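You operate a simulated robot arm through the tools that you are given. There is no shell and no other tool. Be economical: measure what you need, move in short steps, check, and stop when the job is done.

You are at the controls of a simulated robot arm. One attempt, no reset.

## Task
Fold the purple cloth hem, beat it down and let it set under the grey block.
Fine: teal tamper till the bulge sinks, tamper back, block on till the bulge is gone, block back; pinch and drop nothing.

Only the result counts: the job must be done as asked and must still hold three seconds after the hand-in. Knocking over, shifting, dropping, spilling or breaking anything else fails it. Flat cloth is picked up by pressing the open fingertips on it (5 to 10 N) and closing them slowly along it; thin cloth reads only 2 to 8 mm in the jaws.

## Robot
A 6-joint arm with a two-finger parallel gripper, fixed in place. Base frame: the origin is at the foot of the arm, x ahead of it, y to its left, z up. Units: m, rad, N and s.
With the tool pointing down near the work surface it reaches from about 0.38 to 0.84 m from the base axis. Its first joint turns from -2.007 to 2.007 rad. Payload 4.2 kg.
The TCP is the grasp point between the finger pads, 0.023 m short of the fingertips. In the tool frame z runs along the fingers and y along their closing line. Largest opening 0.094 m; finger width 0.038, thickness 0.01; the body of the gripper, 0.054 by 0.096 m, starts 0.039 m behind the TCP.
Orientation is that of the tool frame in the base frame, as a unit quaternion [x, y, z, w]. With the fingers straight down and closing along the base's y, the tool's x points along the base's -x, its y along +y and its z along -z.

## Interface
- The arm moves only by the tool arm_command. Its argument "targets" is a list of rows, each a list of 7 numbers: the turn, a rotation vector about the tool's x, y, z in degrees, then the shift along the tool's x, y, z in m, then the closure, from 0 (fully open) to 1 (shut). In form: [[wx, wy, wz, x, y, z, jaw], ...]. A call has 1 to 20 rows; each row shifts and turns the commanded pose from where the row before left it, along the tool's axes as they then stand. A row lasts 0.2 s, in which the tool goes at most 0.05 m and 0.15 rad; a call with a longer step from one row to the next is refused whole, and so is a gripper value outside its range. Where a pose cannot be reached the arm comes as near as it can. A force on the tool above 40 N (or 10 N above the force at the start of the call, whichever is more), or a blocked arm, ends the call early, and 0.2 s more pass. The fingers move at their own pace (about 0.108 m/s each) and stop on an object; they squeeze with about 25 N. The grip force told is the motor's: it shows also when the fingers shut on nothing. Time passes only in rows, and 0.2 s behind the last, so rows that do not move let the fingers close. The reply holds the time, the measured pose of the TCP, the force on the tool along the base axes, the opening and the grip force, in the units named above and with some noise, and new pictures: "show" is both (left out), scene, wrist or none.
- Cameras (640 x 400 px; columns grow to the right, rows downward): "scene" is fixed at [0.2197, -0.5002, 1.5905]; the picture's right is [0.87, -0.50, 0.00], its down [-0.25, -0.44, -0.86] and it looks along [0.43, 0.75, -0.51] (base axes); focal length 350 px, centre (320, 200). "wrist" rides on the gripper at [-0.039, 0, -0.044] in the tool frame; the picture's right is [0.00, -1.00, 0.00], its down [0.97, 0.00, -0.24] and it looks along [0.24, 0.00, 0.97] (tool axes); focal length 218 px, centre (320, 200). There is no depth. A picture from a camera that has moved, and an enlarged one, comes with that camera's place and axes in the base frame and with its lens.
- move_column(by): slides the trunk up (or, below 0, down) by that many m; the arm rides with it, the base frame stays. It gives what a move gives, with no picture.
- enlarge(camera, box): a new picture of the part [left, top, right, bottom] of that camera's present view, enlarged. No time passes.
- sign_off(): hands the job in; it is judged then, once.

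Work in short steps. Places have to be worked out from the pictures, the camera data and where the tool is seen: move nearer, look again, correct. Check each grasp and each placing, and mend what went wrong. You have 120 turns and 150 pictures in all, those below and enlarged ones among them. Open the gripper and draw the arm clear of the work before you hand the job in, unless the task says otherwise; then end with one line.

The tools are called as name(argument=value, ...) on one line, values as JSON. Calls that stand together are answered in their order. arm_command: Moves the arm, as the interface text tells. Its arguments: {"type":"object","properties":{"targets":{"type":"array"},"show":{"type":"string","enum":["both","scene","wrist","none"]}},"required":["targets"]} The other tools are called the same way: move_column (by) slides the trunk up or down; enlarge (camera, box) takes an enlarged picture of a part of a camera's view; sign_off () hands the job in.

At the start:

```text
t: 0.0
tcp_pos: [0.4943, 0.0857, 1.3803]
ee_rot: [0.001, 1.0, 0.0, 0.0]
force: [-0.1, -0.4, 0.1]
grip_width: 0.094
gripper_force: 0.1
trunk travel left (down, up): [-0.875, 0.115]
```

scene: 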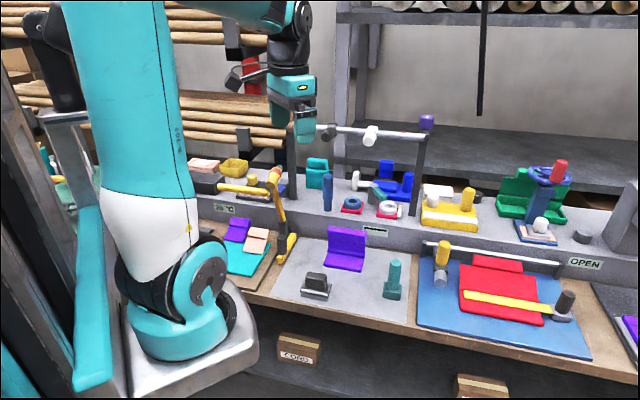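
wrist: 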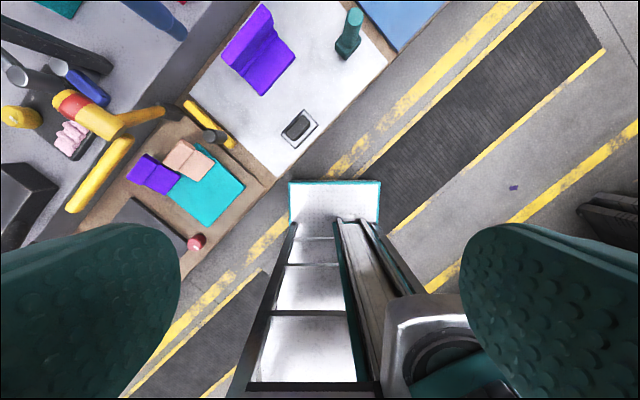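

I see the purple cloth on a light mat, with a grey block and a teal tamper near it. I'll enlarge both views first.

enlarge(camera="scene", box=[260, 210, 420, 310])

enlarge(camera="wrist", box=[190, 0, 400, 160])

```text
4.00 times, centred on (340, 260) of scene
camera zoom: at [0.2197, -0.5002, 1.5905], right [0.87, -0.5, 0.0], down [-0.25, -0.44, -0.86], along [0.43, 0.75, -0.51], focal length 1400 px, centre (240, -40)
```

zoom: 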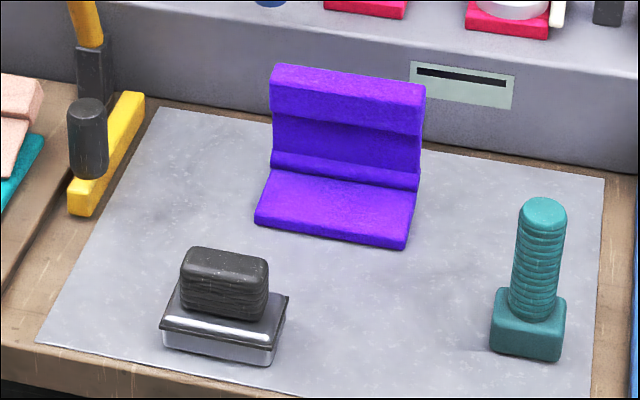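

```text
2.50 times, centred on (295, 80) of wrist
camera zoom: at [0.5361, 0.0854, 1.4235], right [0.0, -1.0, 0.0], down [-0.97, 0.0, 0.24], along [-0.24, 0.0, -0.97], focal length 546 px, centre (382, 500)
```

zoom: 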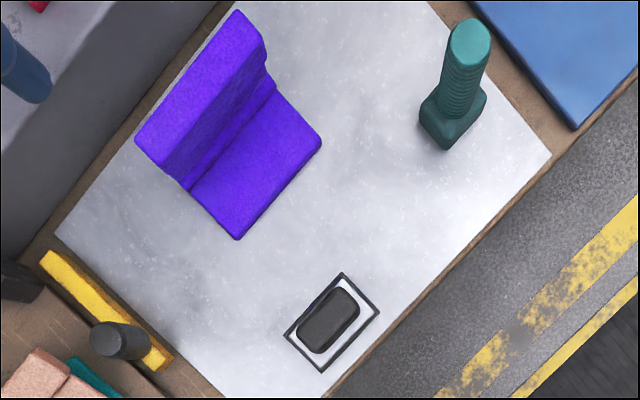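

The cloth is an L: a flat apron about 0.115 x 0.06 m, a crease line at 45° near (0.69,0.26) to (0.78,0.18), and an upright hem flap. The block is near (0.576,0.135) and the tamper near (0.757,0.023). I'll turn the tool 45° so it closes across the crease and move above the cloth for a better look.

arm_command(targets=[[0, 0, 7.5, 0, 0, 0, 0], [0, 0, 7.5, 0, 0, 0, 0], [0, 0, 7.5, 0, 0, 0, 0], [0, 0, 7.5, 0, 0, 0, 0], [0, 0, 7.5, 0, 0, 0, 0], [0, 0, 7.5, 0, 0, 0, 0], [0, 0, 0, -0.0073, 0.0303, 0.0329, 0], [0, 0, 0, -0.0073, 0.0303, 0.0329, 0], [0, 0, 0, -0.0073, 0.0303, 0.0329, 0], [0, 0, 0, -0.0073, 0.0303, 0.0329, 0], [0, 0, 0, -0.0073, 0.0303, 0.0329, 0], [0, 0, 0, -0.0073, 0.0303, 0.0329, 0], [0, 0, 0, -0.0073, 0.0303, 0.0329, 0]])

```text
t: 2.8
tcp_pos: [0.6812, 0.1988, 1.1485]
ee_rot: [0.383, 0.924, -0.001, 0.0]
force: [0.6, -0.5, 0.1]
grip_width: 0.0939
gripper_force: 0.1
trunk travel left (down, up): [-0.875, 0.115]
camera wrist: at [0.711, 0.1712, 1.1928], right [-0.71, -0.71, 0.0], down [-0.69, 0.69, 0.24], along [-0.17, 0.17, -0.97], focal length 218 px, centre (320, 200)
```

scene: 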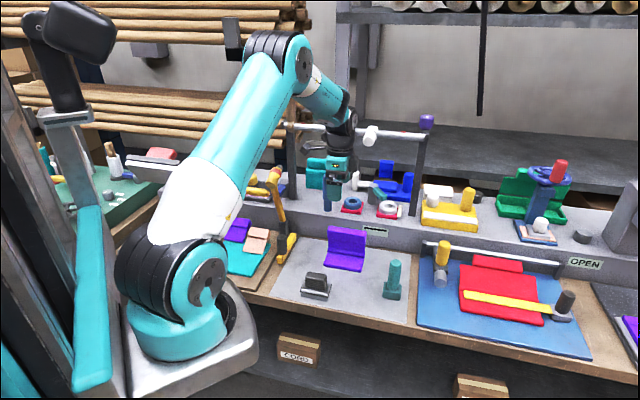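
wrist: 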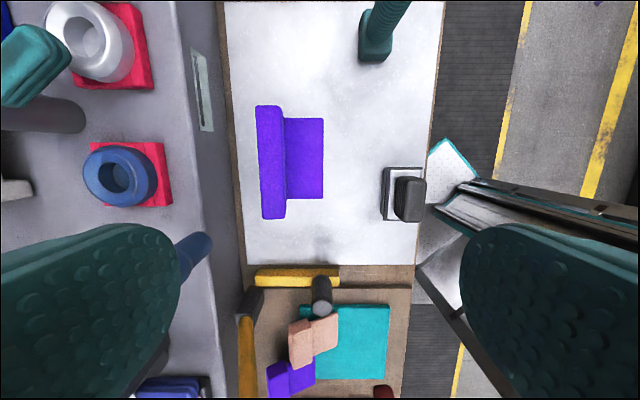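

The view is now aligned with the cloth; I'll zoom in on it.

enlarge(camera="wrist", box=[224, 70, 432, 200])

enlarge(camera="scene", box=[310, 215, 390, 280])

```text
3.08 times, centred on (328, 135) of wrist
camera zoom: at [0.711, 0.1712, 1.1928], right [-0.71, -0.71, 0.0], down [-0.69, 0.69, 0.24], along [-0.17, 0.17, -0.97], focal length 672 px, centre (295, 400)
```

zoom: 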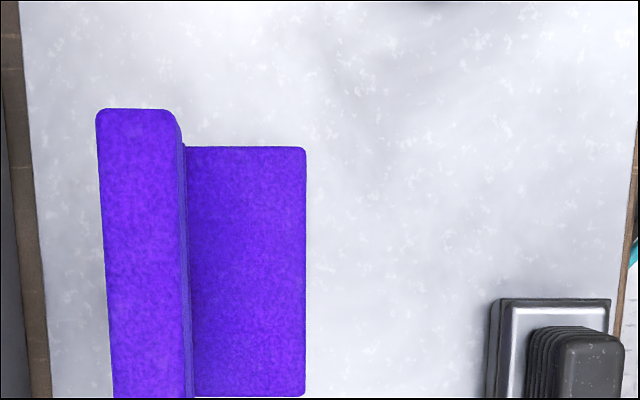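

```text
6.15 times, centred on (350, 248) of scene
camera zoom: at [0.2197, -0.5002, 1.5905], right [0.87, -0.5, 0.0], down [-0.25, -0.44, -0.86], along [0.43, 0.75, -0.51], focal length 2154 px, centre (135, -92)
```

zoom: 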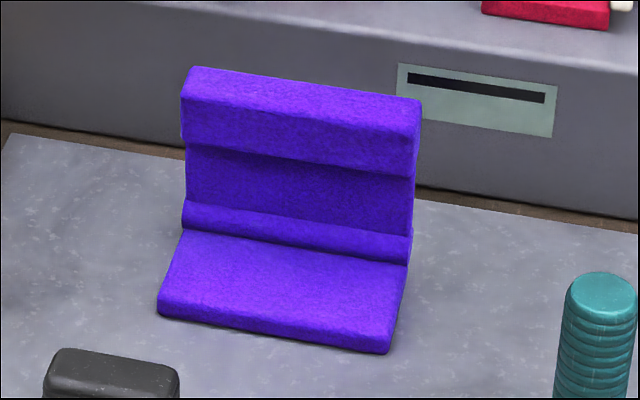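

The flap stands 0.10 m tall at v≈0.675, where v=(x+y)/√2 and u=(x−y)/√2. It has a thick bar along the top (z 0.93–0.957, v 0.663–0.69), and the ledge behind starts at v≈0.76. I'll push it over from behind with closed fingers, so first I go behind it, high up.

arm_command(targets=[[0, 0, 0, -0.01, 0.0464, 0, 1], [0, 0, 0, -0.01, 0.0464, 0, 1], [0, 0, 0, 0, 0, 0.045, 1], [0, 0, 0, 0, 0, 0.045, 1], [0, 0, 0, 0, 0, 0.04, 1], [0, 0, 0, 0, 0, 0, 1]])

enlarge(camera="scene", box=[280, 160, 408, 280])

```text
t: 3.4
tcp_pos: [0.7404, 0.2358, 1.1496]
ee_rot: [0.366, 0.93, -0.009, -0.009]
force: [-16.4, -15.8, 1.5]
grip_width: 0.0004
gripper_force: 24.9
trunk travel left (down, up): [-0.875, 0.115]
stopped in row 2: the force on the tool passed its limit (the readings are from after the stop); the commanded pose is now the measured one
camera wrist: at [0.7714, 0.2103, 1.1921], right [-0.68, -0.73, 0.02], down [-0.71, 0.66, 0.25], along [-0.2, 0.15, -0.97], focal length 218 px, centre (320, 200)
```

scene: 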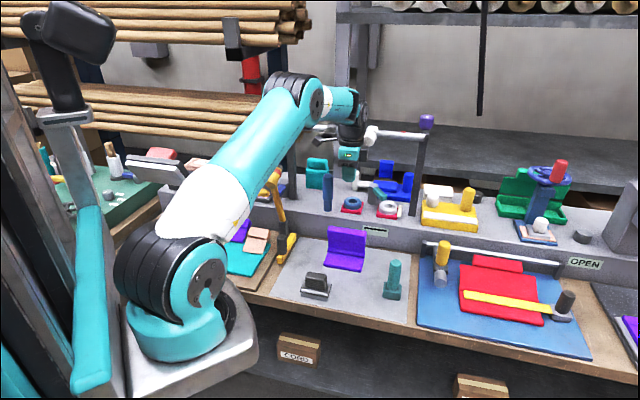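
wrist: 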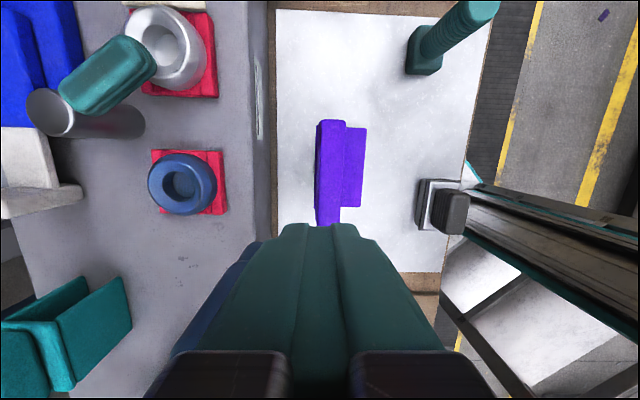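

```text
3.33 times, centred on (344, 220) of scene
camera zoom: at [0.2197, -0.5002, 1.5905], right [0.87, -0.5, 0.0], down [-0.25, -0.44, -0.86], along [0.43, 0.75, -0.51], focal length 1166 px, centre (240, 133)
```

zoom: 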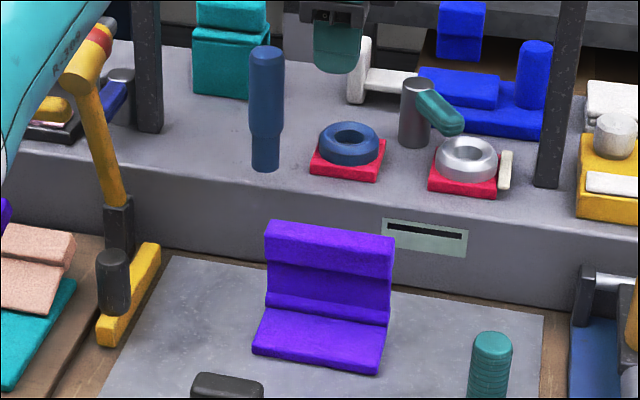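

The wrist touched the overhead rail (at v≈0.80, z≈1.25), so v is limited at this height. I'll back off toward −v, square the tool up again and open the jaws. The new plan is to straddle the bar loosely at v≈0.665 and push it with the rear finger, without pinching.

arm_command(targets=[[0, 0, 0, 0, -0.025, 0, 1], [0, 0, 0, 0, -0.025, 0, 1], [-1.34, -0.56, 2.06, 0, 0, 0, 0], [0, 0, 0, -0.033, 0, 0, 0], [0, 0, 0, 0, 0, 0, 0]])

enlarge(camera="scene", box=[260, 90, 440, 202])

```text
t: 4.6
tcp_pos: [0.7306, 0.1792, 1.1495]
ee_rot: [0.384, 0.923, 0.001, 0.001]
force: [0.6, -0.4, -0.9]
grip_width: 0.0943
gripper_force: 0.0
trunk travel left (down, up): [-0.875, 0.115]
camera wrist: at [0.7601, 0.1512, 1.1937], right [-0.71, -0.7, 0.0], down [-0.69, 0.69, 0.24], along [-0.17, 0.17, -0.97], focal length 218 px, centre (320, 200)
```

scene: 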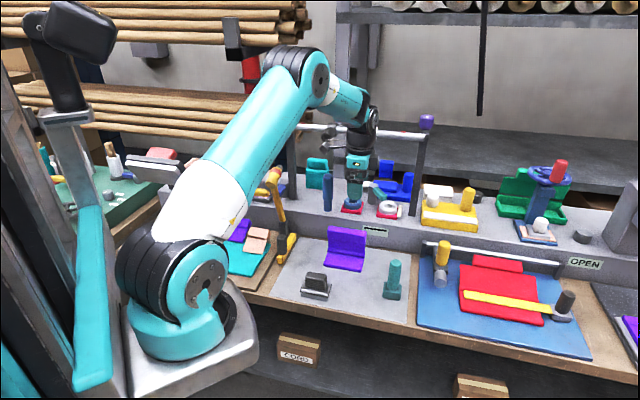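
wrist: 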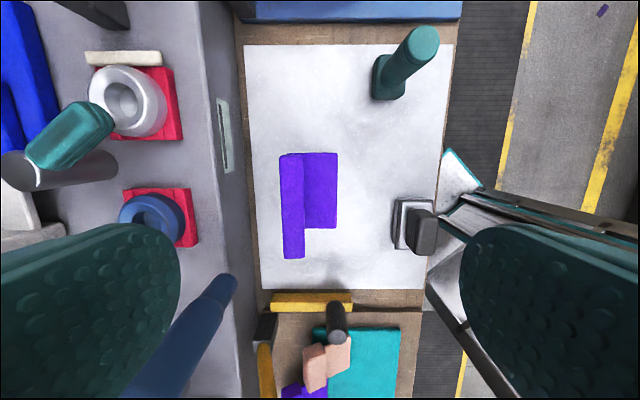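

```text
3.56 times, centred on (350, 146) of scene
camera zoom: at [0.2197, -0.5002, 1.5905], right [0.87, -0.5, 0.0], down [-0.25, -0.44, -0.86], along [0.43, 0.75, -0.51], focal length 1244 px, centre (213, 392)
```

zoom: 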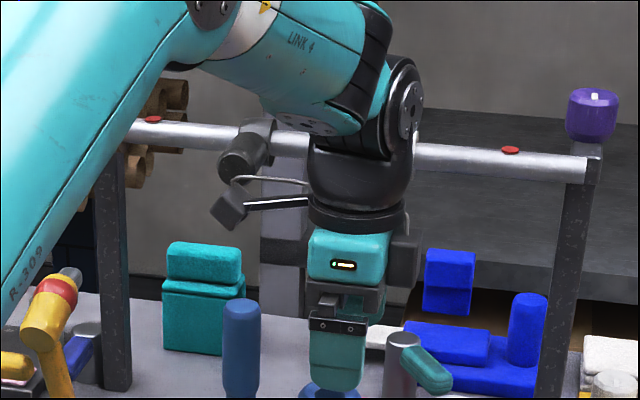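

The rail and its clamp look unmoved and the tool is square at v=0.643, u=0.39. I'll descend and straddle the bar with open jaws, tips at z≈0.925.

arm_command(targets=[[0, 0, 0, 0, 0, 0.04, 0], [0, 0, 0, 0, 0, 0.04, 0], [0, 0, 0, 0, 0.022, 0.02, 0], [0, 0, 0, 0, 0, 0.04, 0], [0, 0, 0, 0, 0, 0.03, 0], [0, 0, 0, 0, 0, 0.03, 0]])

enlarge(camera="scene", box=[290, 160, 418, 280])

```text
t: 6.0
tcp_pos: [0.7457, 0.1951, 0.9509]
ee_rot: [0.384, 0.923, 0.002, 0.002]
force: [-1.4, -0.3, 0.6]
grip_width: 0.0938
gripper_force: 0.1
trunk travel left (down, up): [-0.875, 0.115]
camera wrist: at [0.7753, 0.1671, 0.9941], right [-0.71, -0.7, 0.0], down [-0.69, 0.69, 0.24], along [-0.17, 0.17, -0.97], focal length 218 px, centre (320, 200)
```

scene: 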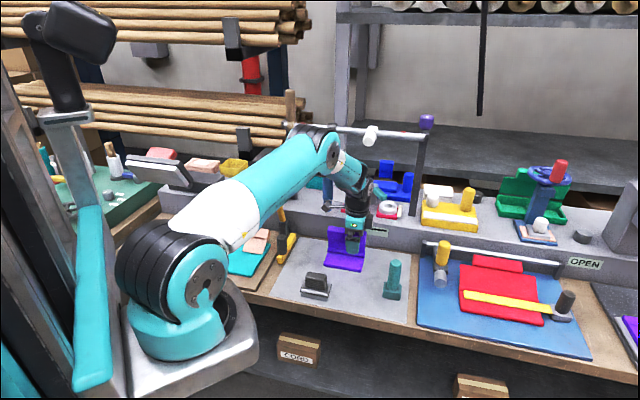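
wrist: 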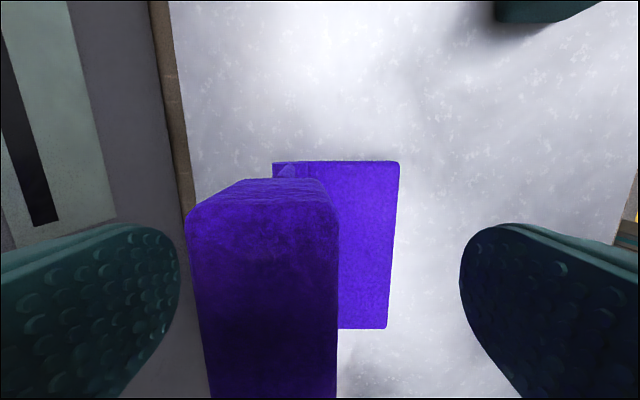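

```text
3.33 times, centred on (354, 220) of scene
camera zoom: at [0.2197, -0.5002, 1.5905], right [0.87, -0.5, 0.0], down [-0.25, -0.44, -0.86], along [0.43, 0.75, -0.51], focal length 1166 px, centre (207, 133)
```

zoom: 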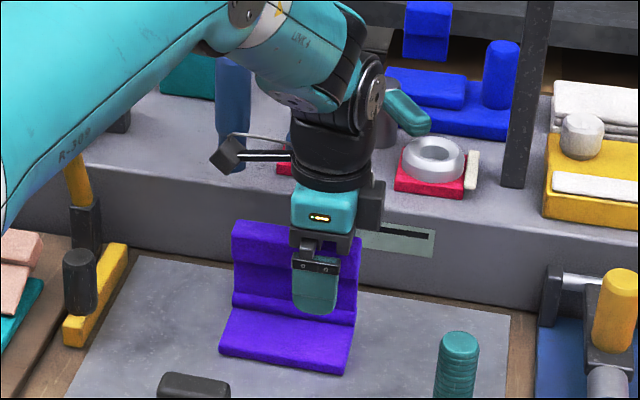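

The bar sits between the fingers and the rail clamp hasn't moved. I'll push toward −v with the rear finger to tip the flap about 40°.

arm_command(targets=[[0, 0, 0, 0, -0.012, 0, 0], [0, 0, 0, 0, -0.012, -0.003, 0], [0, 0, 0, 0, -0.012, -0.002, 0], [0, 0, 0, 0, -0.012, 0, 0], [0, 0, 0, 0, -0.013, 0.004, 0], [0, 0, 0, 0, -0.012, 0.005, 0]])

enlarge(camera="scene", box=[290, 160, 418, 280])

```text
t: 7.4
tcp_pos: [0.6946, 0.1432, 0.9457]
ee_rot: [0.384, 0.923, 0.001, 0.002]
force: [-0.4, -0.5, 0.2]
grip_width: 0.094
gripper_force: 0.1
trunk travel left (down, up): [-0.875, 0.115]
camera wrist: at [0.7242, 0.115, 0.9891], right [-0.71, -0.7, 0.0], down [-0.68, 0.69, 0.24], along [-0.17, 0.17, -0.97], focal length 218 px, centre (320, 200)
```

scene: 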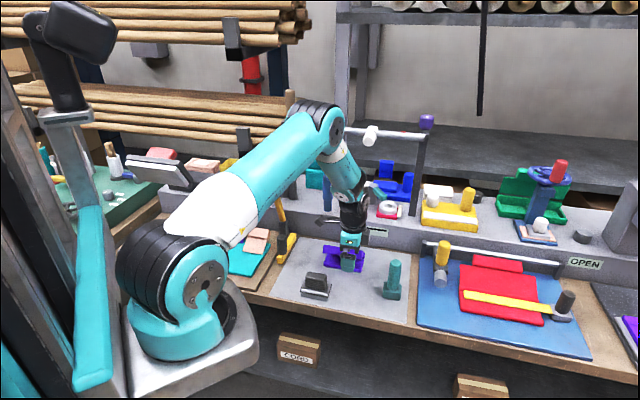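
wrist: 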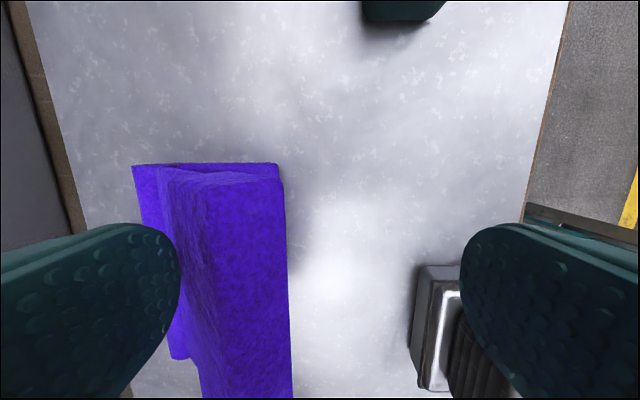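

```text
3.33 times, centred on (354, 220) of scene
camera zoom: at [0.2197, -0.5002, 1.5905], right [0.87, -0.5, 0.0], down [-0.25, -0.44, -0.86], along [0.43, 0.75, -0.51], focal length 1166 px, centre (207, 133)
```

zoom: 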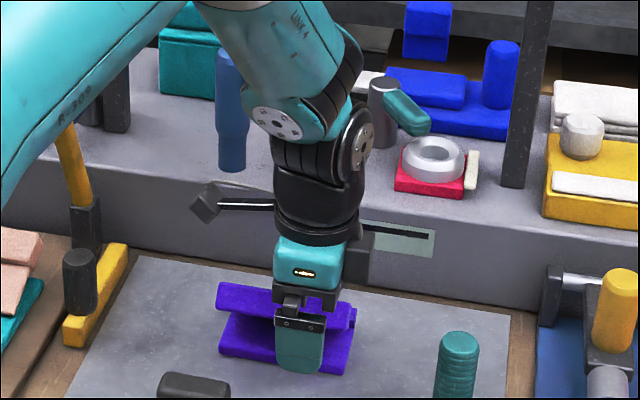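

The flap swings over easily, now at about 45°. I'll narrow the jaws a little so the front finger keeps clear of the block, and carry on along the arc downwards.

arm_command(targets=[[0, 0, 0, 0, 0.01, 0.003, 0.36], [0, 0, 0, 0, -0.0095, 0.008, 0.36], [0, 0, 0, 0, -0.008, 0.01, 0.36], [0, 0, 0, 0, -0.007, 0.0115, 0.36], [0, 0, 0, 0, -0.003, 0.0085, 0.36], [0, 0, 0, 0, 0, 0, 0.36]])

enlarge(camera="scene", box=[290, 160, 418, 280])

```text
t: 8.6
tcp_pos: [0.6882, 0.133, 0.9149]
ee_rot: [0.383, 0.924, 0.008, 0.005]
force: [-4.0, 1.5, 18.3]
grip_width: 0.058
gripper_force: 0.1
trunk travel left (down, up): [-0.875, 0.115]
stopped in row 6: the force on the tool passed its limit (the readings are from after the stop); the commanded pose is now the measured one
camera wrist: at [0.7163, 0.1063, 0.9585], right [-0.71, -0.71, -0.02], down [-0.69, 0.68, 0.24], along [-0.15, 0.18, -0.97], focal length 218 px, centre (320, 200)
```

scene: 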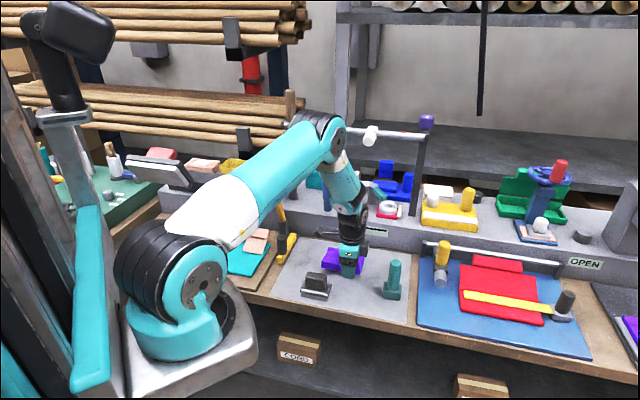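
wrist: 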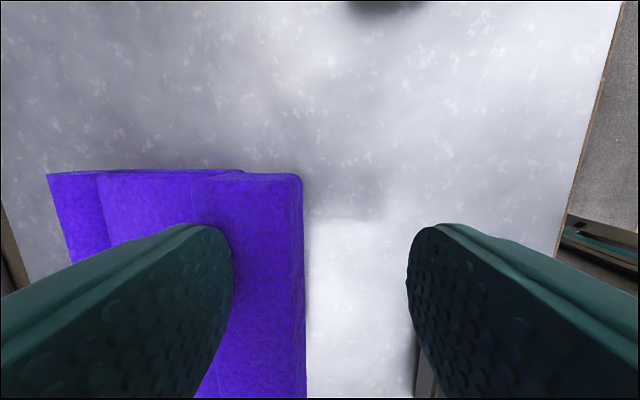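

```text
3.33 times, centred on (354, 220) of scene
camera zoom: at [0.2197, -0.5002, 1.5905], right [0.87, -0.5, 0.0], down [-0.25, -0.44, -0.86], along [0.43, 0.75, -0.51], focal length 1166 px, centre (207, 133)
```

zoom: 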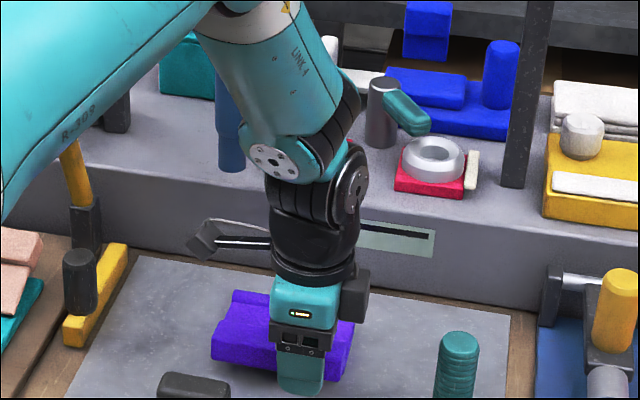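

The flap is folded over, with the finger pressing at z≈0.89 (18 N). I'll lift off and see whether it stays down.

arm_command(targets=[[0, 0, 0, 0, 0, -0.01, 0.36], [0, 0, 0, 0, 0, -0.03, 0.36], [0, 0, 0, 0, 0, -0.04, 0.36], [0, 0, 0, 0, -0.03, -0.03, 0.36], [0, 0, 0, 0, -0.03, -0.03, 0.36], [0, 0, 0, 0, 0, 0, 0.36]])

enlarge(camera="scene", box=[290, 200, 418, 300])

```text
t: 10.0
tcp_pos: [0.6431, 0.0889, 1.0506]
ee_rot: [0.384, 0.923, 0.006, 0.004]
force: [-0.1, 0.8, 0.1]
grip_width: 0.0604
gripper_force: 0.0
trunk travel left (down, up): [-0.875, 0.115]
camera wrist: at [0.6713, 0.0605, 1.0945], right [-0.71, -0.71, -0.01], down [-0.69, 0.69, 0.24], along [-0.16, 0.18, -0.97], focal length 218 px, centre (320, 200)
```

scene: 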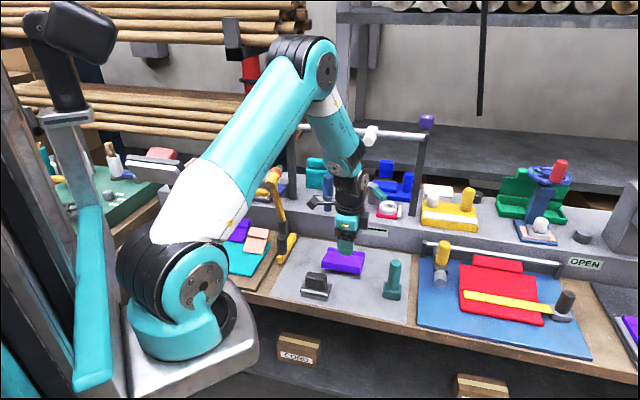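
wrist: 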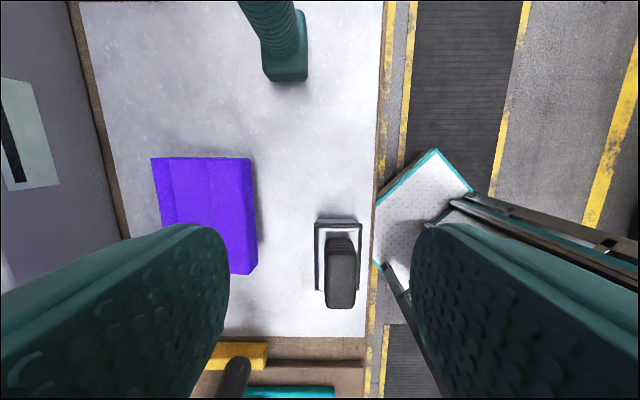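

```text
4.00 times, centred on (354, 250) of scene
camera zoom: at [0.2197, -0.5002, 1.5905], right [0.87, -0.5, 0.0], down [-0.25, -0.44, -0.86], along [0.43, 0.75, -0.51], focal length 1400 px, centre (184, 0)
```

zoom: 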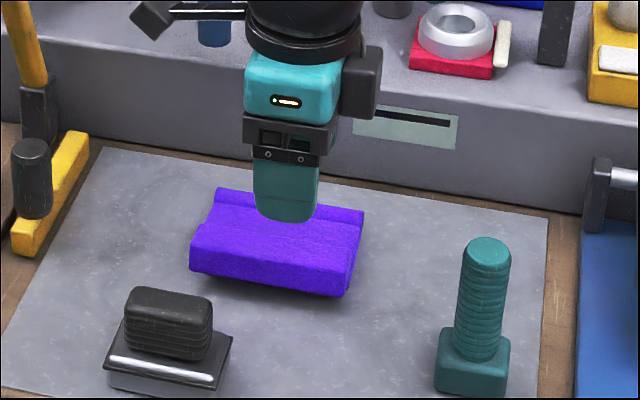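

The flap stays folded. I'll square up the tool and move so the camera looks straight at the folded cloth, to find the bulge.

arm_command(targets=[[0.8, 0.16, -0.15, 0, 0.03, -0.01, 0], [0, 0, 0, 0, 0.04, 0, 0], [0, 0, 0, 0, 0.04, 0, 0], [0, 0, 0, 0, 0, 0, 0]], show="none")

enlarge(camera="wrist", box=[200, 70, 440, 220])

```text
t: 11.0
tcp_pos: [0.7197, 0.167, 1.0614]
ee_rot: [0.383, 0.924, 0.001, 0.0]
force: [0.2, -0.4, 0.1]
grip_width: 0.094
gripper_force: 0.1
trunk travel left (down, up): [-0.875, 0.115]
```

```text
2.67 times, centred on (320, 145) of wrist
camera zoom: at [0.7489, 0.1394, 1.1044], right [-0.71, -0.71, 0.0], down [-0.69, 0.69, 0.24], along [-0.17, 0.17, -0.97], focal length 582 px, centre (320, 347)
```

zoom: 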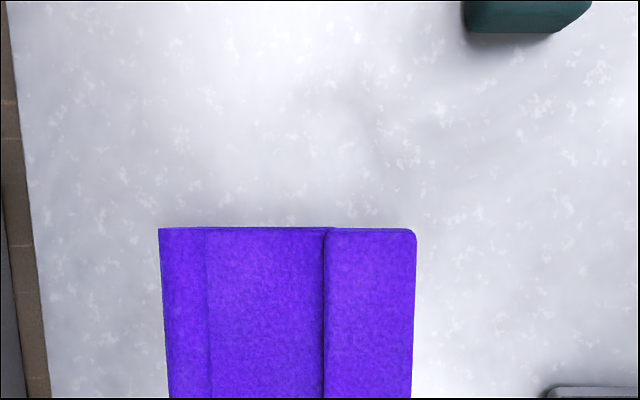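

Rear roll at the crease: v≈0.672–0.689. Front bar: v≈0.592–0.626. I'll move toward the tamper, leaving the scene camera a clear view of the cloth.

arm_command(targets=[[0, 0, 0, -0.028, -0.025, 0, 0], [0, 0, 0, -0.028, -0.025, 0, 0], [0, 0, 0, -0.028, -0.025, 0, 0], [0, 0, 0, 0, 0, 0, 0]])

enlarge(camera="scene", box=[314, 230, 378, 282])

```text
t: 12.0
tcp_pos: [0.7259, 0.053, 1.0611]
ee_rot: [0.383, 0.924, 0.001, 0.0]
force: [-0.1, 0.6, 0.1]
grip_width: 0.094
gripper_force: 0.1
trunk travel left (down, up): [-0.875, 0.115]
camera wrist: at [0.7549, 0.0265, 1.1045], right [-0.71, -0.71, 0.0], down [-0.69, 0.69, 0.24], along [-0.17, 0.17, -0.97], focal length 218 px, centre (320, 200)
```

scene: 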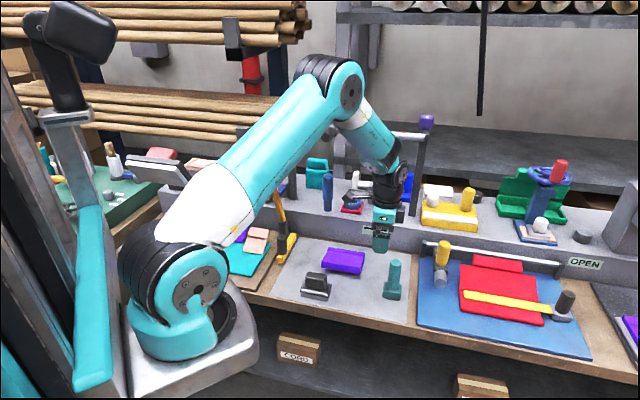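
wrist: 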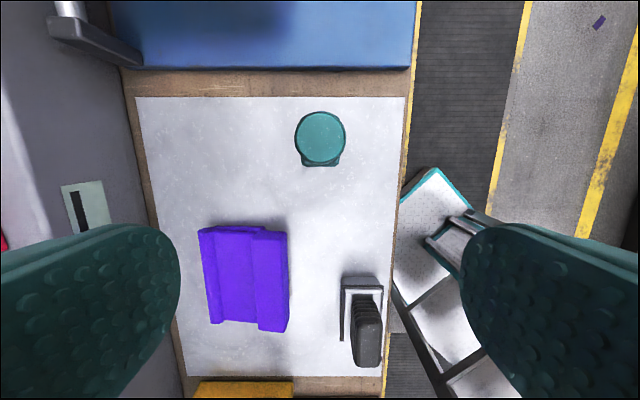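

```text
7.69 times, centred on (346, 256) of scene
camera zoom: at [0.2197, -0.5002, 1.5905], right [0.87, -0.5, 0.0], down [-0.25, -0.44, -0.86], along [0.43, 0.75, -0.51], focal length 2692 px, centre (120, -231)
```

zoom: 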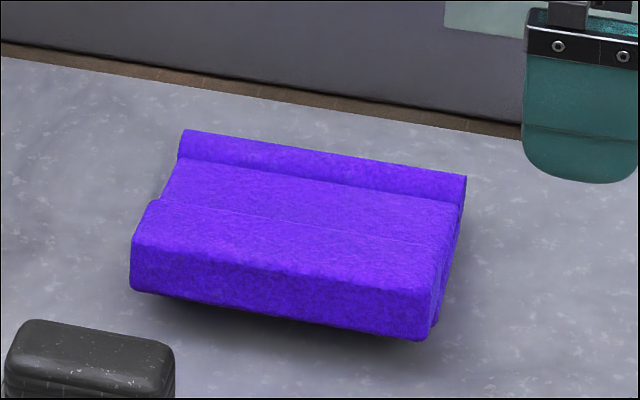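

The bulge is the raised ridge along the crease (v≈0.68, top about 0.88). The tamper handle is at about (0.757,0.024), top 0.972 and Ø0.03. I'll centre over it and come down to just above its top.

arm_command(targets=[[0, 0, 0, -0.022, 0.001, 0, 0], [0, 0, 0, -0.021, 0.001, 0, 0], [0, 0, 0, 0, 0, 0.03, 0], [0, 0, 0, 0, 0, 0.02, 0], [0, 0, 0, 0, 0, 0, 0]])

enlarge(camera="scene", box=[340, 210, 440, 310])

```text
t: 13.2
tcp_pos: [0.7584, 0.026, 1.0104]
ee_rot: [0.382, 0.924, 0.0, -0.001]
force: [-0.5, 0.6, 0.5]
grip_width: 0.0941
gripper_force: 0.0
trunk travel left (down, up): [-0.875, 0.115]
camera wrist: at [0.788, -0.0015, 1.0534], right [-0.71, -0.71, 0.0], down [-0.69, 0.69, 0.24], along [-0.17, 0.17, -0.97], focal length 218 px, centre (320, 200)
```

scene: 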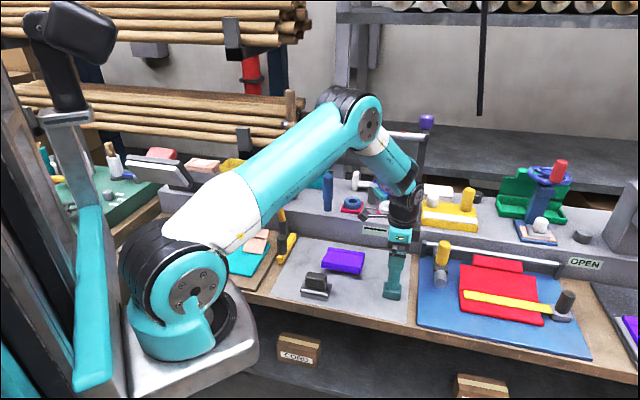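
wrist: 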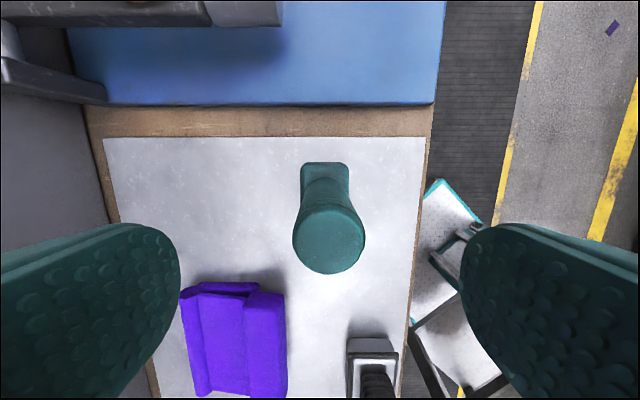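

```text
4.00 times, centred on (390, 260) of scene
camera zoom: at [0.2197, -0.5002, 1.5905], right [0.87, -0.5, 0.0], down [-0.25, -0.44, -0.86], along [0.43, 0.75, -0.51], focal length 1400 px, centre (40, -40)
```

zoom: 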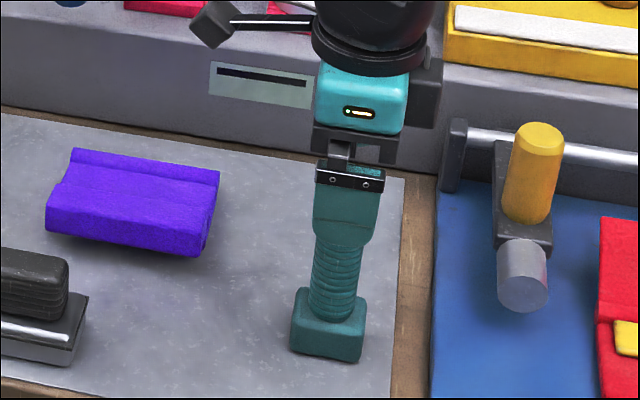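

The handle top is centred at about (0.759,0.022), a few mm off. I'll correct, go down to TCP z≈0.94 and close on the handle.

arm_command(targets=[[0, 0, 0, -0.003, -0.0025, 0.025, 0], [0, 0, 0, 0, 0, 0.025, 0], [0, 0, 0, 0, 0, 0.02, 0], [0, 0, 0, 0, 0, 0, 0], [0, 0, 0, 0, 0, 0, 0.5], [0, 0, 0, 0, 0, 0, 0.8], [0, 0, 0, 0, 0, 0, 1], [0, 0, 0, 0, 0, 0, 1]])

enlarge(camera="scene", box=[340, 210, 440, 310])

```text
t: 15.0
tcp_pos: [0.7587, 0.0211, 0.9405]
ee_rot: [0.383, 0.924, 0.0, -0.001]
force: [1.0, -1.1, -0.5]
grip_width: 0.0314
gripper_force: 25.2
trunk travel left (down, up): [-0.875, 0.115]
camera wrist: at [0.7883, -0.0057, 0.9838], right [-0.71, -0.71, 0.0], down [-0.69, 0.69, 0.24], along [-0.17, 0.17, -0.97], focal length 218 px, centre (320, 200)
```

scene: 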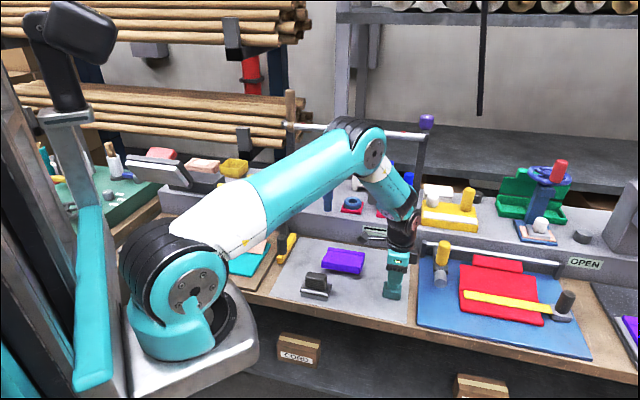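
wrist: 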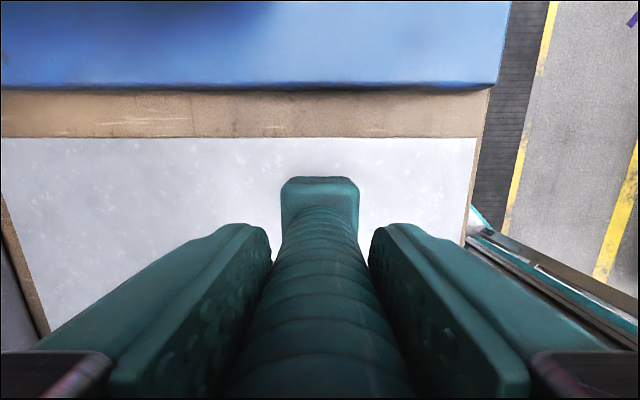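

```text
4.00 times, centred on (390, 260) of scene
camera zoom: at [0.2197, -0.5002, 1.5905], right [0.87, -0.5, 0.0], down [-0.25, -0.44, -0.86], along [0.43, 0.75, -0.51], focal length 1400 px, centre (40, -40)
```

zoom: 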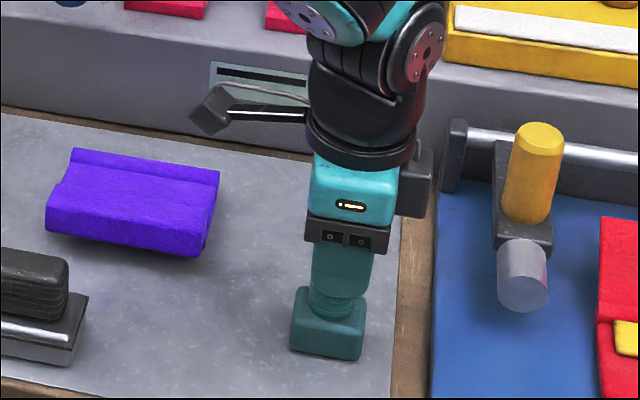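

Gripped at 31 mm; the tamper's foot is 0.0885 below the TCP and its home TCP is (0.7587,0.0211,0.9405). I'll lift it and carry it toward the cloth, staying in front of it.

arm_command(targets=[[0, 0, 0, 0, 0, -0.03, 1], [0, 0, 0, 0, 0, -0.035, 1], [0, 0, 0, 0.033, 0, 0, 1], [0, 0, 0, 0.033, 0, 0, 1], [0, 0, 0, 0.033, 0, 0, 1], [0, 0, 0, 0.022, 0, 0, 1], [0, 0, 0, 0, 0, 0, 1]])

enlarge(camera="scene", box=[300, 190, 420, 300])

```text
t: 16.6
tcp_pos: [0.674, 0.1087, 1.0044]
ee_rot: [0.383, 0.924, 0.001, 0.0]
force: [0.3, 0.7, -1.3]
grip_width: 0.0312
gripper_force: 24.7
trunk travel left (down, up): [-0.875, 0.115]
camera wrist: at [0.7028, 0.0805, 1.0488], right [-0.71, -0.71, 0.0], down [-0.69, 0.69, 0.24], along [-0.17, 0.17, -0.97], focal length 218 px, centre (320, 200)
```

scene: 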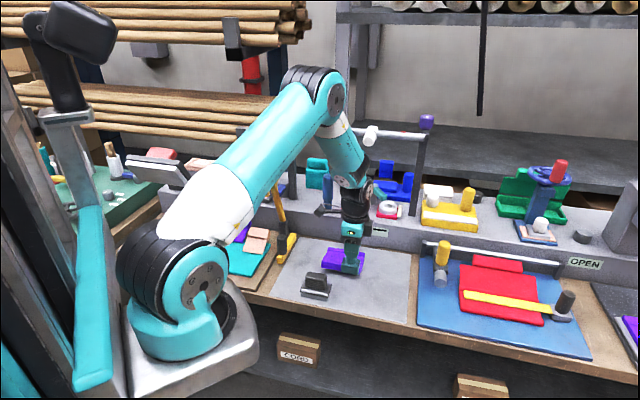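
wrist: 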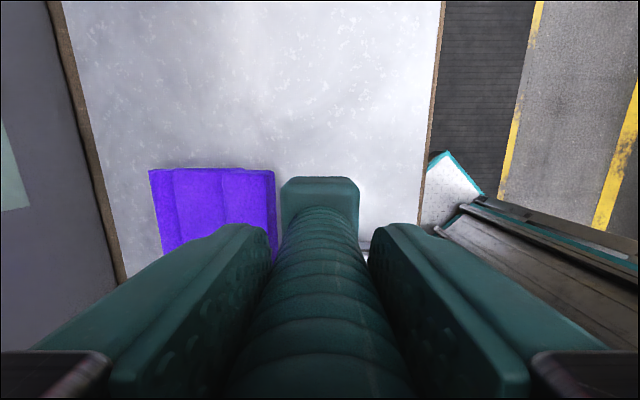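

```text
3.64 times, centred on (360, 245) of scene
camera zoom: at [0.2197, -0.5002, 1.5905], right [0.87, -0.5, 0.0], down [-0.25, -0.44, -0.86], along [0.43, 0.75, -0.51], focal length 1272 px, centre (174, 36)
```

zoom: 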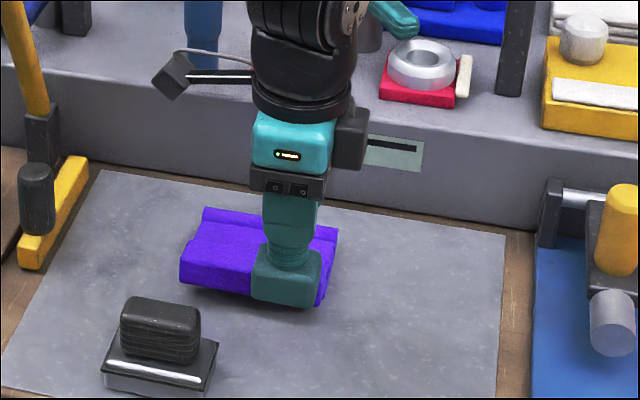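

The ridge is centred at v≈0.678. I'll carry the tamper over the folded hem to v=0.678 at u=0.40, with the foot about 2 cm above the bar.

arm_command(targets=[[0, 0, 0, 0, 0.0415, 0, 1], [0, 0, 0, 0, 0.0415, 0, 1], [0, 0, 0, 0, 0.0415, 0, 1], [0, 0, 0, 0, 0, 0, 1]])

enlarge(camera="scene", box=[300, 190, 420, 300])

```text
t: 17.6
tcp_pos: [0.7631, 0.196, 1.005]
ee_rot: [0.383, 0.924, -0.001, 0.0]
force: [0.5, -0.1, -1.6]
grip_width: 0.0313
gripper_force: 25.3
trunk travel left (down, up): [-0.875, 0.115]
camera wrist: at [0.7926, 0.1682, 1.048], right [-0.71, -0.71, 0.0], down [-0.69, 0.69, 0.24], along [-0.17, 0.17, -0.97], focal length 218 px, centre (320, 200)
```

scene: 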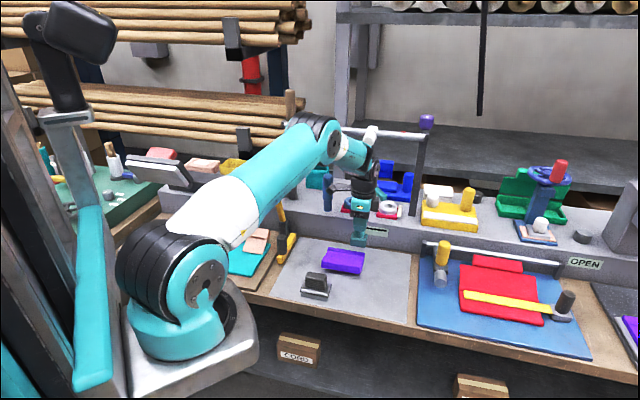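
wrist: 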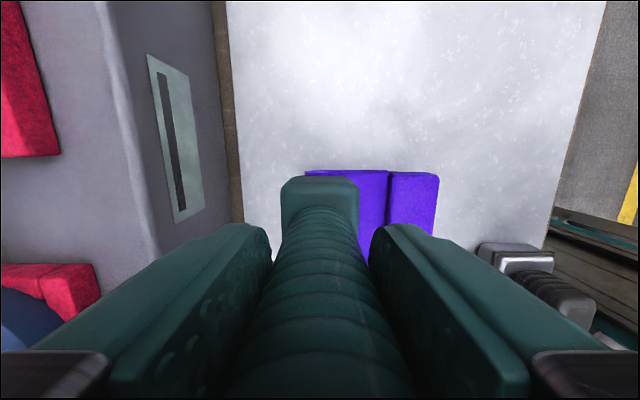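

```text
3.64 times, centred on (360, 245) of scene
camera zoom: at [0.2197, -0.5002, 1.5905], right [0.87, -0.5, 0.0], down [-0.25, -0.44, -0.86], along [0.43, 0.75, -0.51], focal length 1272 px, centre (174, 36)
```

zoom: 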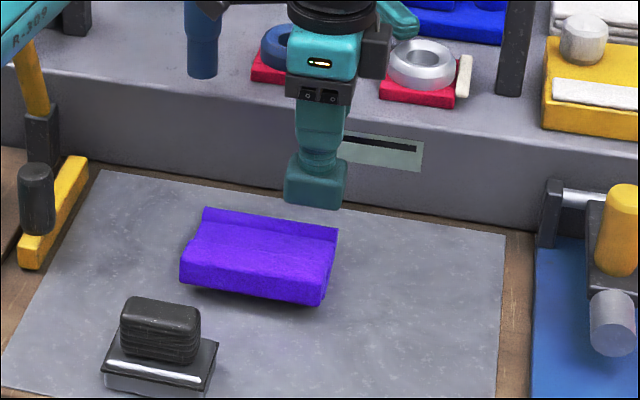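

The tamper is above the right part of the ridge with no contact. I'll lower it gently until it touches.

arm_command(targets=[[0, 0, 0, 0, 0, 0.02, 1], [0, 0, 0, 0, 0, 0.008, 1], [0, 0, 0, 0, 0, 0.004, 1], [0, 0, 0, 0, 0, 0.003, 1], [0, 0, 0, 0, 0, 0, 1]])

enlarge(camera="scene", box=[310, 215, 390, 280])

```text
t: 18.8
tcp_pos: [0.7625, 0.1966, 0.9703]
ee_rot: [0.383, 0.924, 0.0, 0.0]
force: [-0.2, -0.6, -1.4]
grip_width: 0.0314
gripper_force: 24.9
trunk travel left (down, up): [-0.875, 0.115]
camera wrist: at [0.7911, 0.168, 1.0132], right [-0.71, -0.71, 0.0], down [-0.69, 0.69, 0.24], along [-0.17, 0.17, -0.97], focal length 218 px, centre (320, 200)
```

scene: 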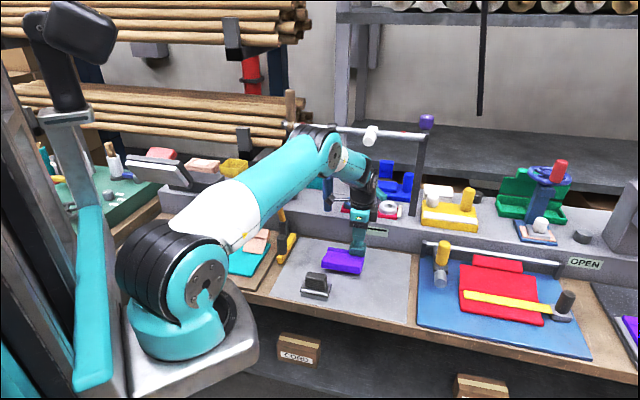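
wrist: 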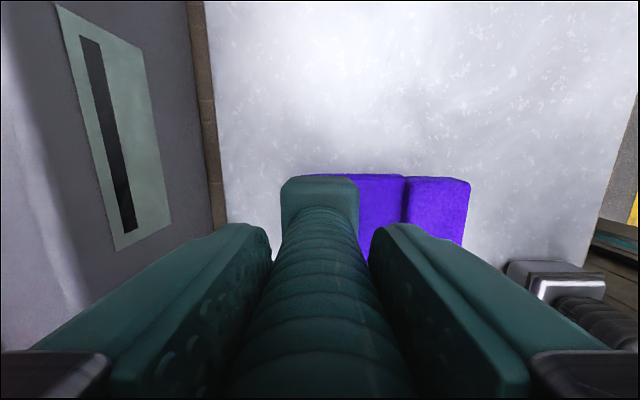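

```text
6.15 times, centred on (350, 248) of scene
camera zoom: at [0.2197, -0.5002, 1.5905], right [0.87, -0.5, 0.0], down [-0.25, -0.44, -0.86], along [0.43, 0.75, -0.51], focal length 2154 px, centre (135, -92)
```

zoom: 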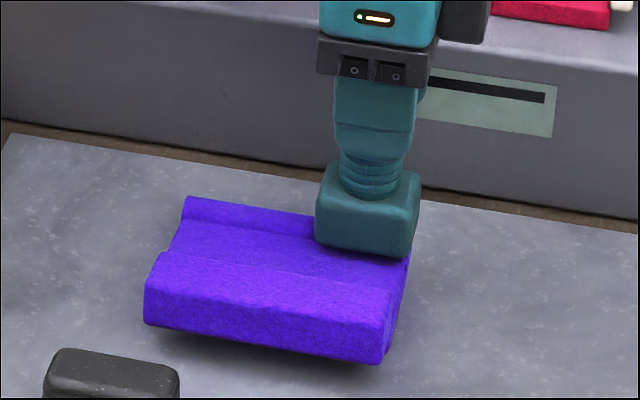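

No contact yet, foot at z≈0.8815. I'll keep going in small steps.

arm_command(targets=[[0, 0, 0, 0, 0, 0.003, 1], [0, 0, 0, 0, 0, 0.003, 1], [0, 0, 0, 0, 0, 0, 1]], show="none")

```text
t: 19.6
tcp_pos: [0.762, 0.1953, 0.9646]
ee_rot: [0.383, 0.924, 0.0, 0.001]
force: [-2.1, -0.3, 8.6]
grip_width: 0.031
gripper_force: 25.0
trunk travel left (down, up): [-0.875, 0.115]
```

Contact at foot z≈0.877 with a net force of about 10 N. I'll press a little harder, then lift, and look.

arm_command(targets=[[0, 0, 0, 0, 0, 0.003, 1], [0, 0, 0, 0, 0, 0.003, 1], [0, 0, 0, 0, 0, 0, 1], [0, 0, 0, 0, 0, 0, 1]], show="none")

enlarge(camera="scene", box=[310, 215, 390, 280])

```text
t: 20.6
tcp_pos: [0.7616, 0.1969, 0.9618]
ee_rot: [0.383, 0.924, 0.003, 0.003]
force: [3.8, 0.2, 36.5]
grip_width: 0.0314
gripper_force: 24.6
trunk travel left (down, up): [-0.875, 0.115]
```

```text
6.15 times, centred on (350, 248) of scene
camera zoom: at [0.2197, -0.5002, 1.5905], right [0.87, -0.5, 0.0], down [-0.25, -0.44, -0.86], along [0.43, 0.75, -0.51], focal length 2154 px, centre (135, -92)
```

zoom: 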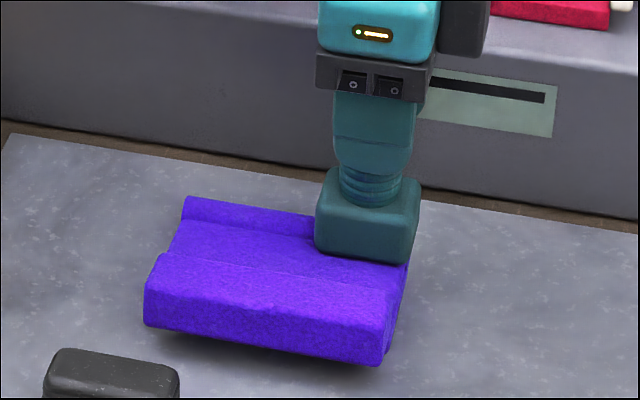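

Strong press at 36 N. I'll lift 2 cm and check the ridge.

arm_command(targets=[[0, 0, 0, 0, 0, -0.01, 1], [0, 0, 0, 0, 0, -0.025, 1], [0, 0, 0, 0, 0, 0, 1]], show="none")

enlarge(camera="scene", box=[310, 215, 390, 280])

```text
t: 21.4
tcp_pos: [0.761, 0.1965, 0.9931]
ee_rot: [0.383, 0.924, -0.001, 0.0]
force: [-1.0, 0.3, -0.1]
grip_width: 0.0309
gripper_force: 24.8
trunk travel left (down, up): [-0.875, 0.115]
```

```text
6.15 times, centred on (350, 248) of scene
camera zoom: at [0.2197, -0.5002, 1.5905], right [0.87, -0.5, 0.0], down [-0.25, -0.44, -0.86], along [0.43, 0.75, -0.51], focal length 2154 px, centre (135, -92)
```

zoom: 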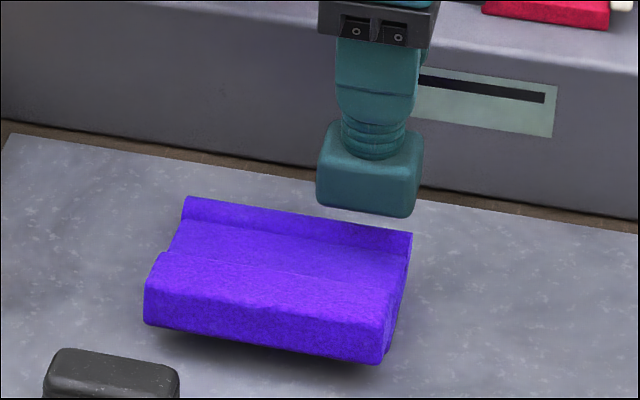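

The ridge looks unchanged so far. I'll try the middle of the ridge, u≈0.361, with a brisker stroke.

arm_command(targets=[[0, 0, 0, 0.039, 0.001, 0, 1], [0, 0, 0, 0, 0, 0, 1], [0, 0, 0, 0, 0, 0.022, 1], [0, 0, 0, 0, 0, 0.008, 1], [0, 0, 0, 0, 0, 0.003, 1], [0, 0, 0, 0, 0, 0, 1]], show="none")

enlarge(camera="scene", box=[310, 215, 390, 280])

```text
t: 22.8
tcp_pos: [0.7356, 0.2252, 0.9616]
ee_rot: [0.382, 0.924, 0.0, 0.001]
force: [-2.4, 0.8, 13.3]
grip_width: 0.0315
gripper_force: 25.6
trunk travel left (down, up): [-0.875, 0.115]
```

```text
6.15 times, centred on (350, 248) of scene
camera zoom: at [0.2197, -0.5002, 1.5905], right [0.87, -0.5, 0.0], down [-0.25, -0.44, -0.86], along [0.43, 0.75, -0.51], focal length 2154 px, centre (135, -92)
```

zoom: 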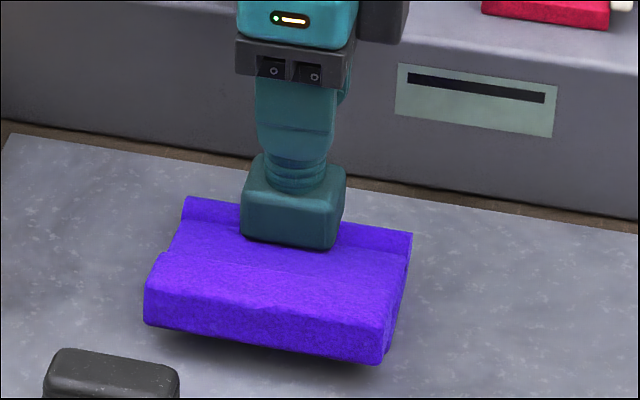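

Contact here too, with 13 N at foot z≈0.873, a bit lower than before. I'll press firmly, lift, beat again, then inspect.

arm_command(targets=[[0, 0, 0, 0, 0, 0.002, 1], [0, 0, 0, 0, 0, 0.001, 1], [0, 0, 0, 0, 0, 0, 1]], show="none")

arm_command(targets=[[0, 0, 0, 0, 0, -0.01, 1], [0, 0, 0, 0, 0, -0.025, 1], [0, 0, 0, 0, 0, 0, 1]], show="none")

enlarge(camera="scene", box=[310, 215, 390, 280])

```text
t: 23.6
tcp_pos: [0.7351, 0.2238, 0.9598]
ee_rot: [0.383, 0.924, 0.003, 0.003]
force: [1.3, 0.8, 35.7]
grip_width: 0.0318
gripper_force: 25.5
trunk travel left (down, up): [-0.875, 0.115]
```

```text
t: 24.4
tcp_pos: [0.7339, 0.2231, 0.9912]
ee_rot: [0.383, 0.924, -0.001, -0.001]
force: [-0.1, -0.1, -1.6]
grip_width: 0.0313
gripper_force: 25.2
trunk travel left (down, up): [-0.875, 0.115]
```

```text
6.15 times, centred on (350, 248) of scene
camera zoom: at [0.2197, -0.5002, 1.5905], right [0.87, -0.5, 0.0], down [-0.25, -0.44, -0.86], along [0.43, 0.75, -0.51], focal length 2154 px, centre (135, -92)
```

zoom: 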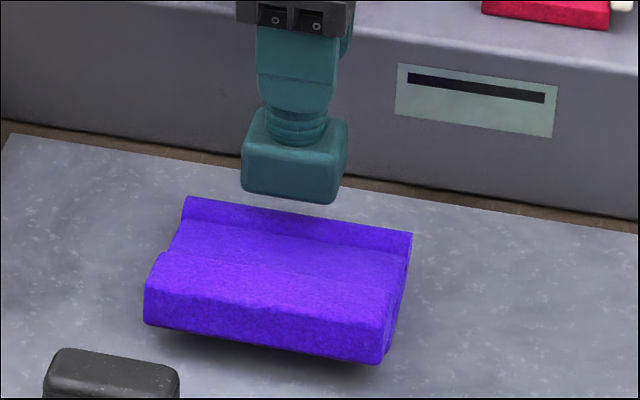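

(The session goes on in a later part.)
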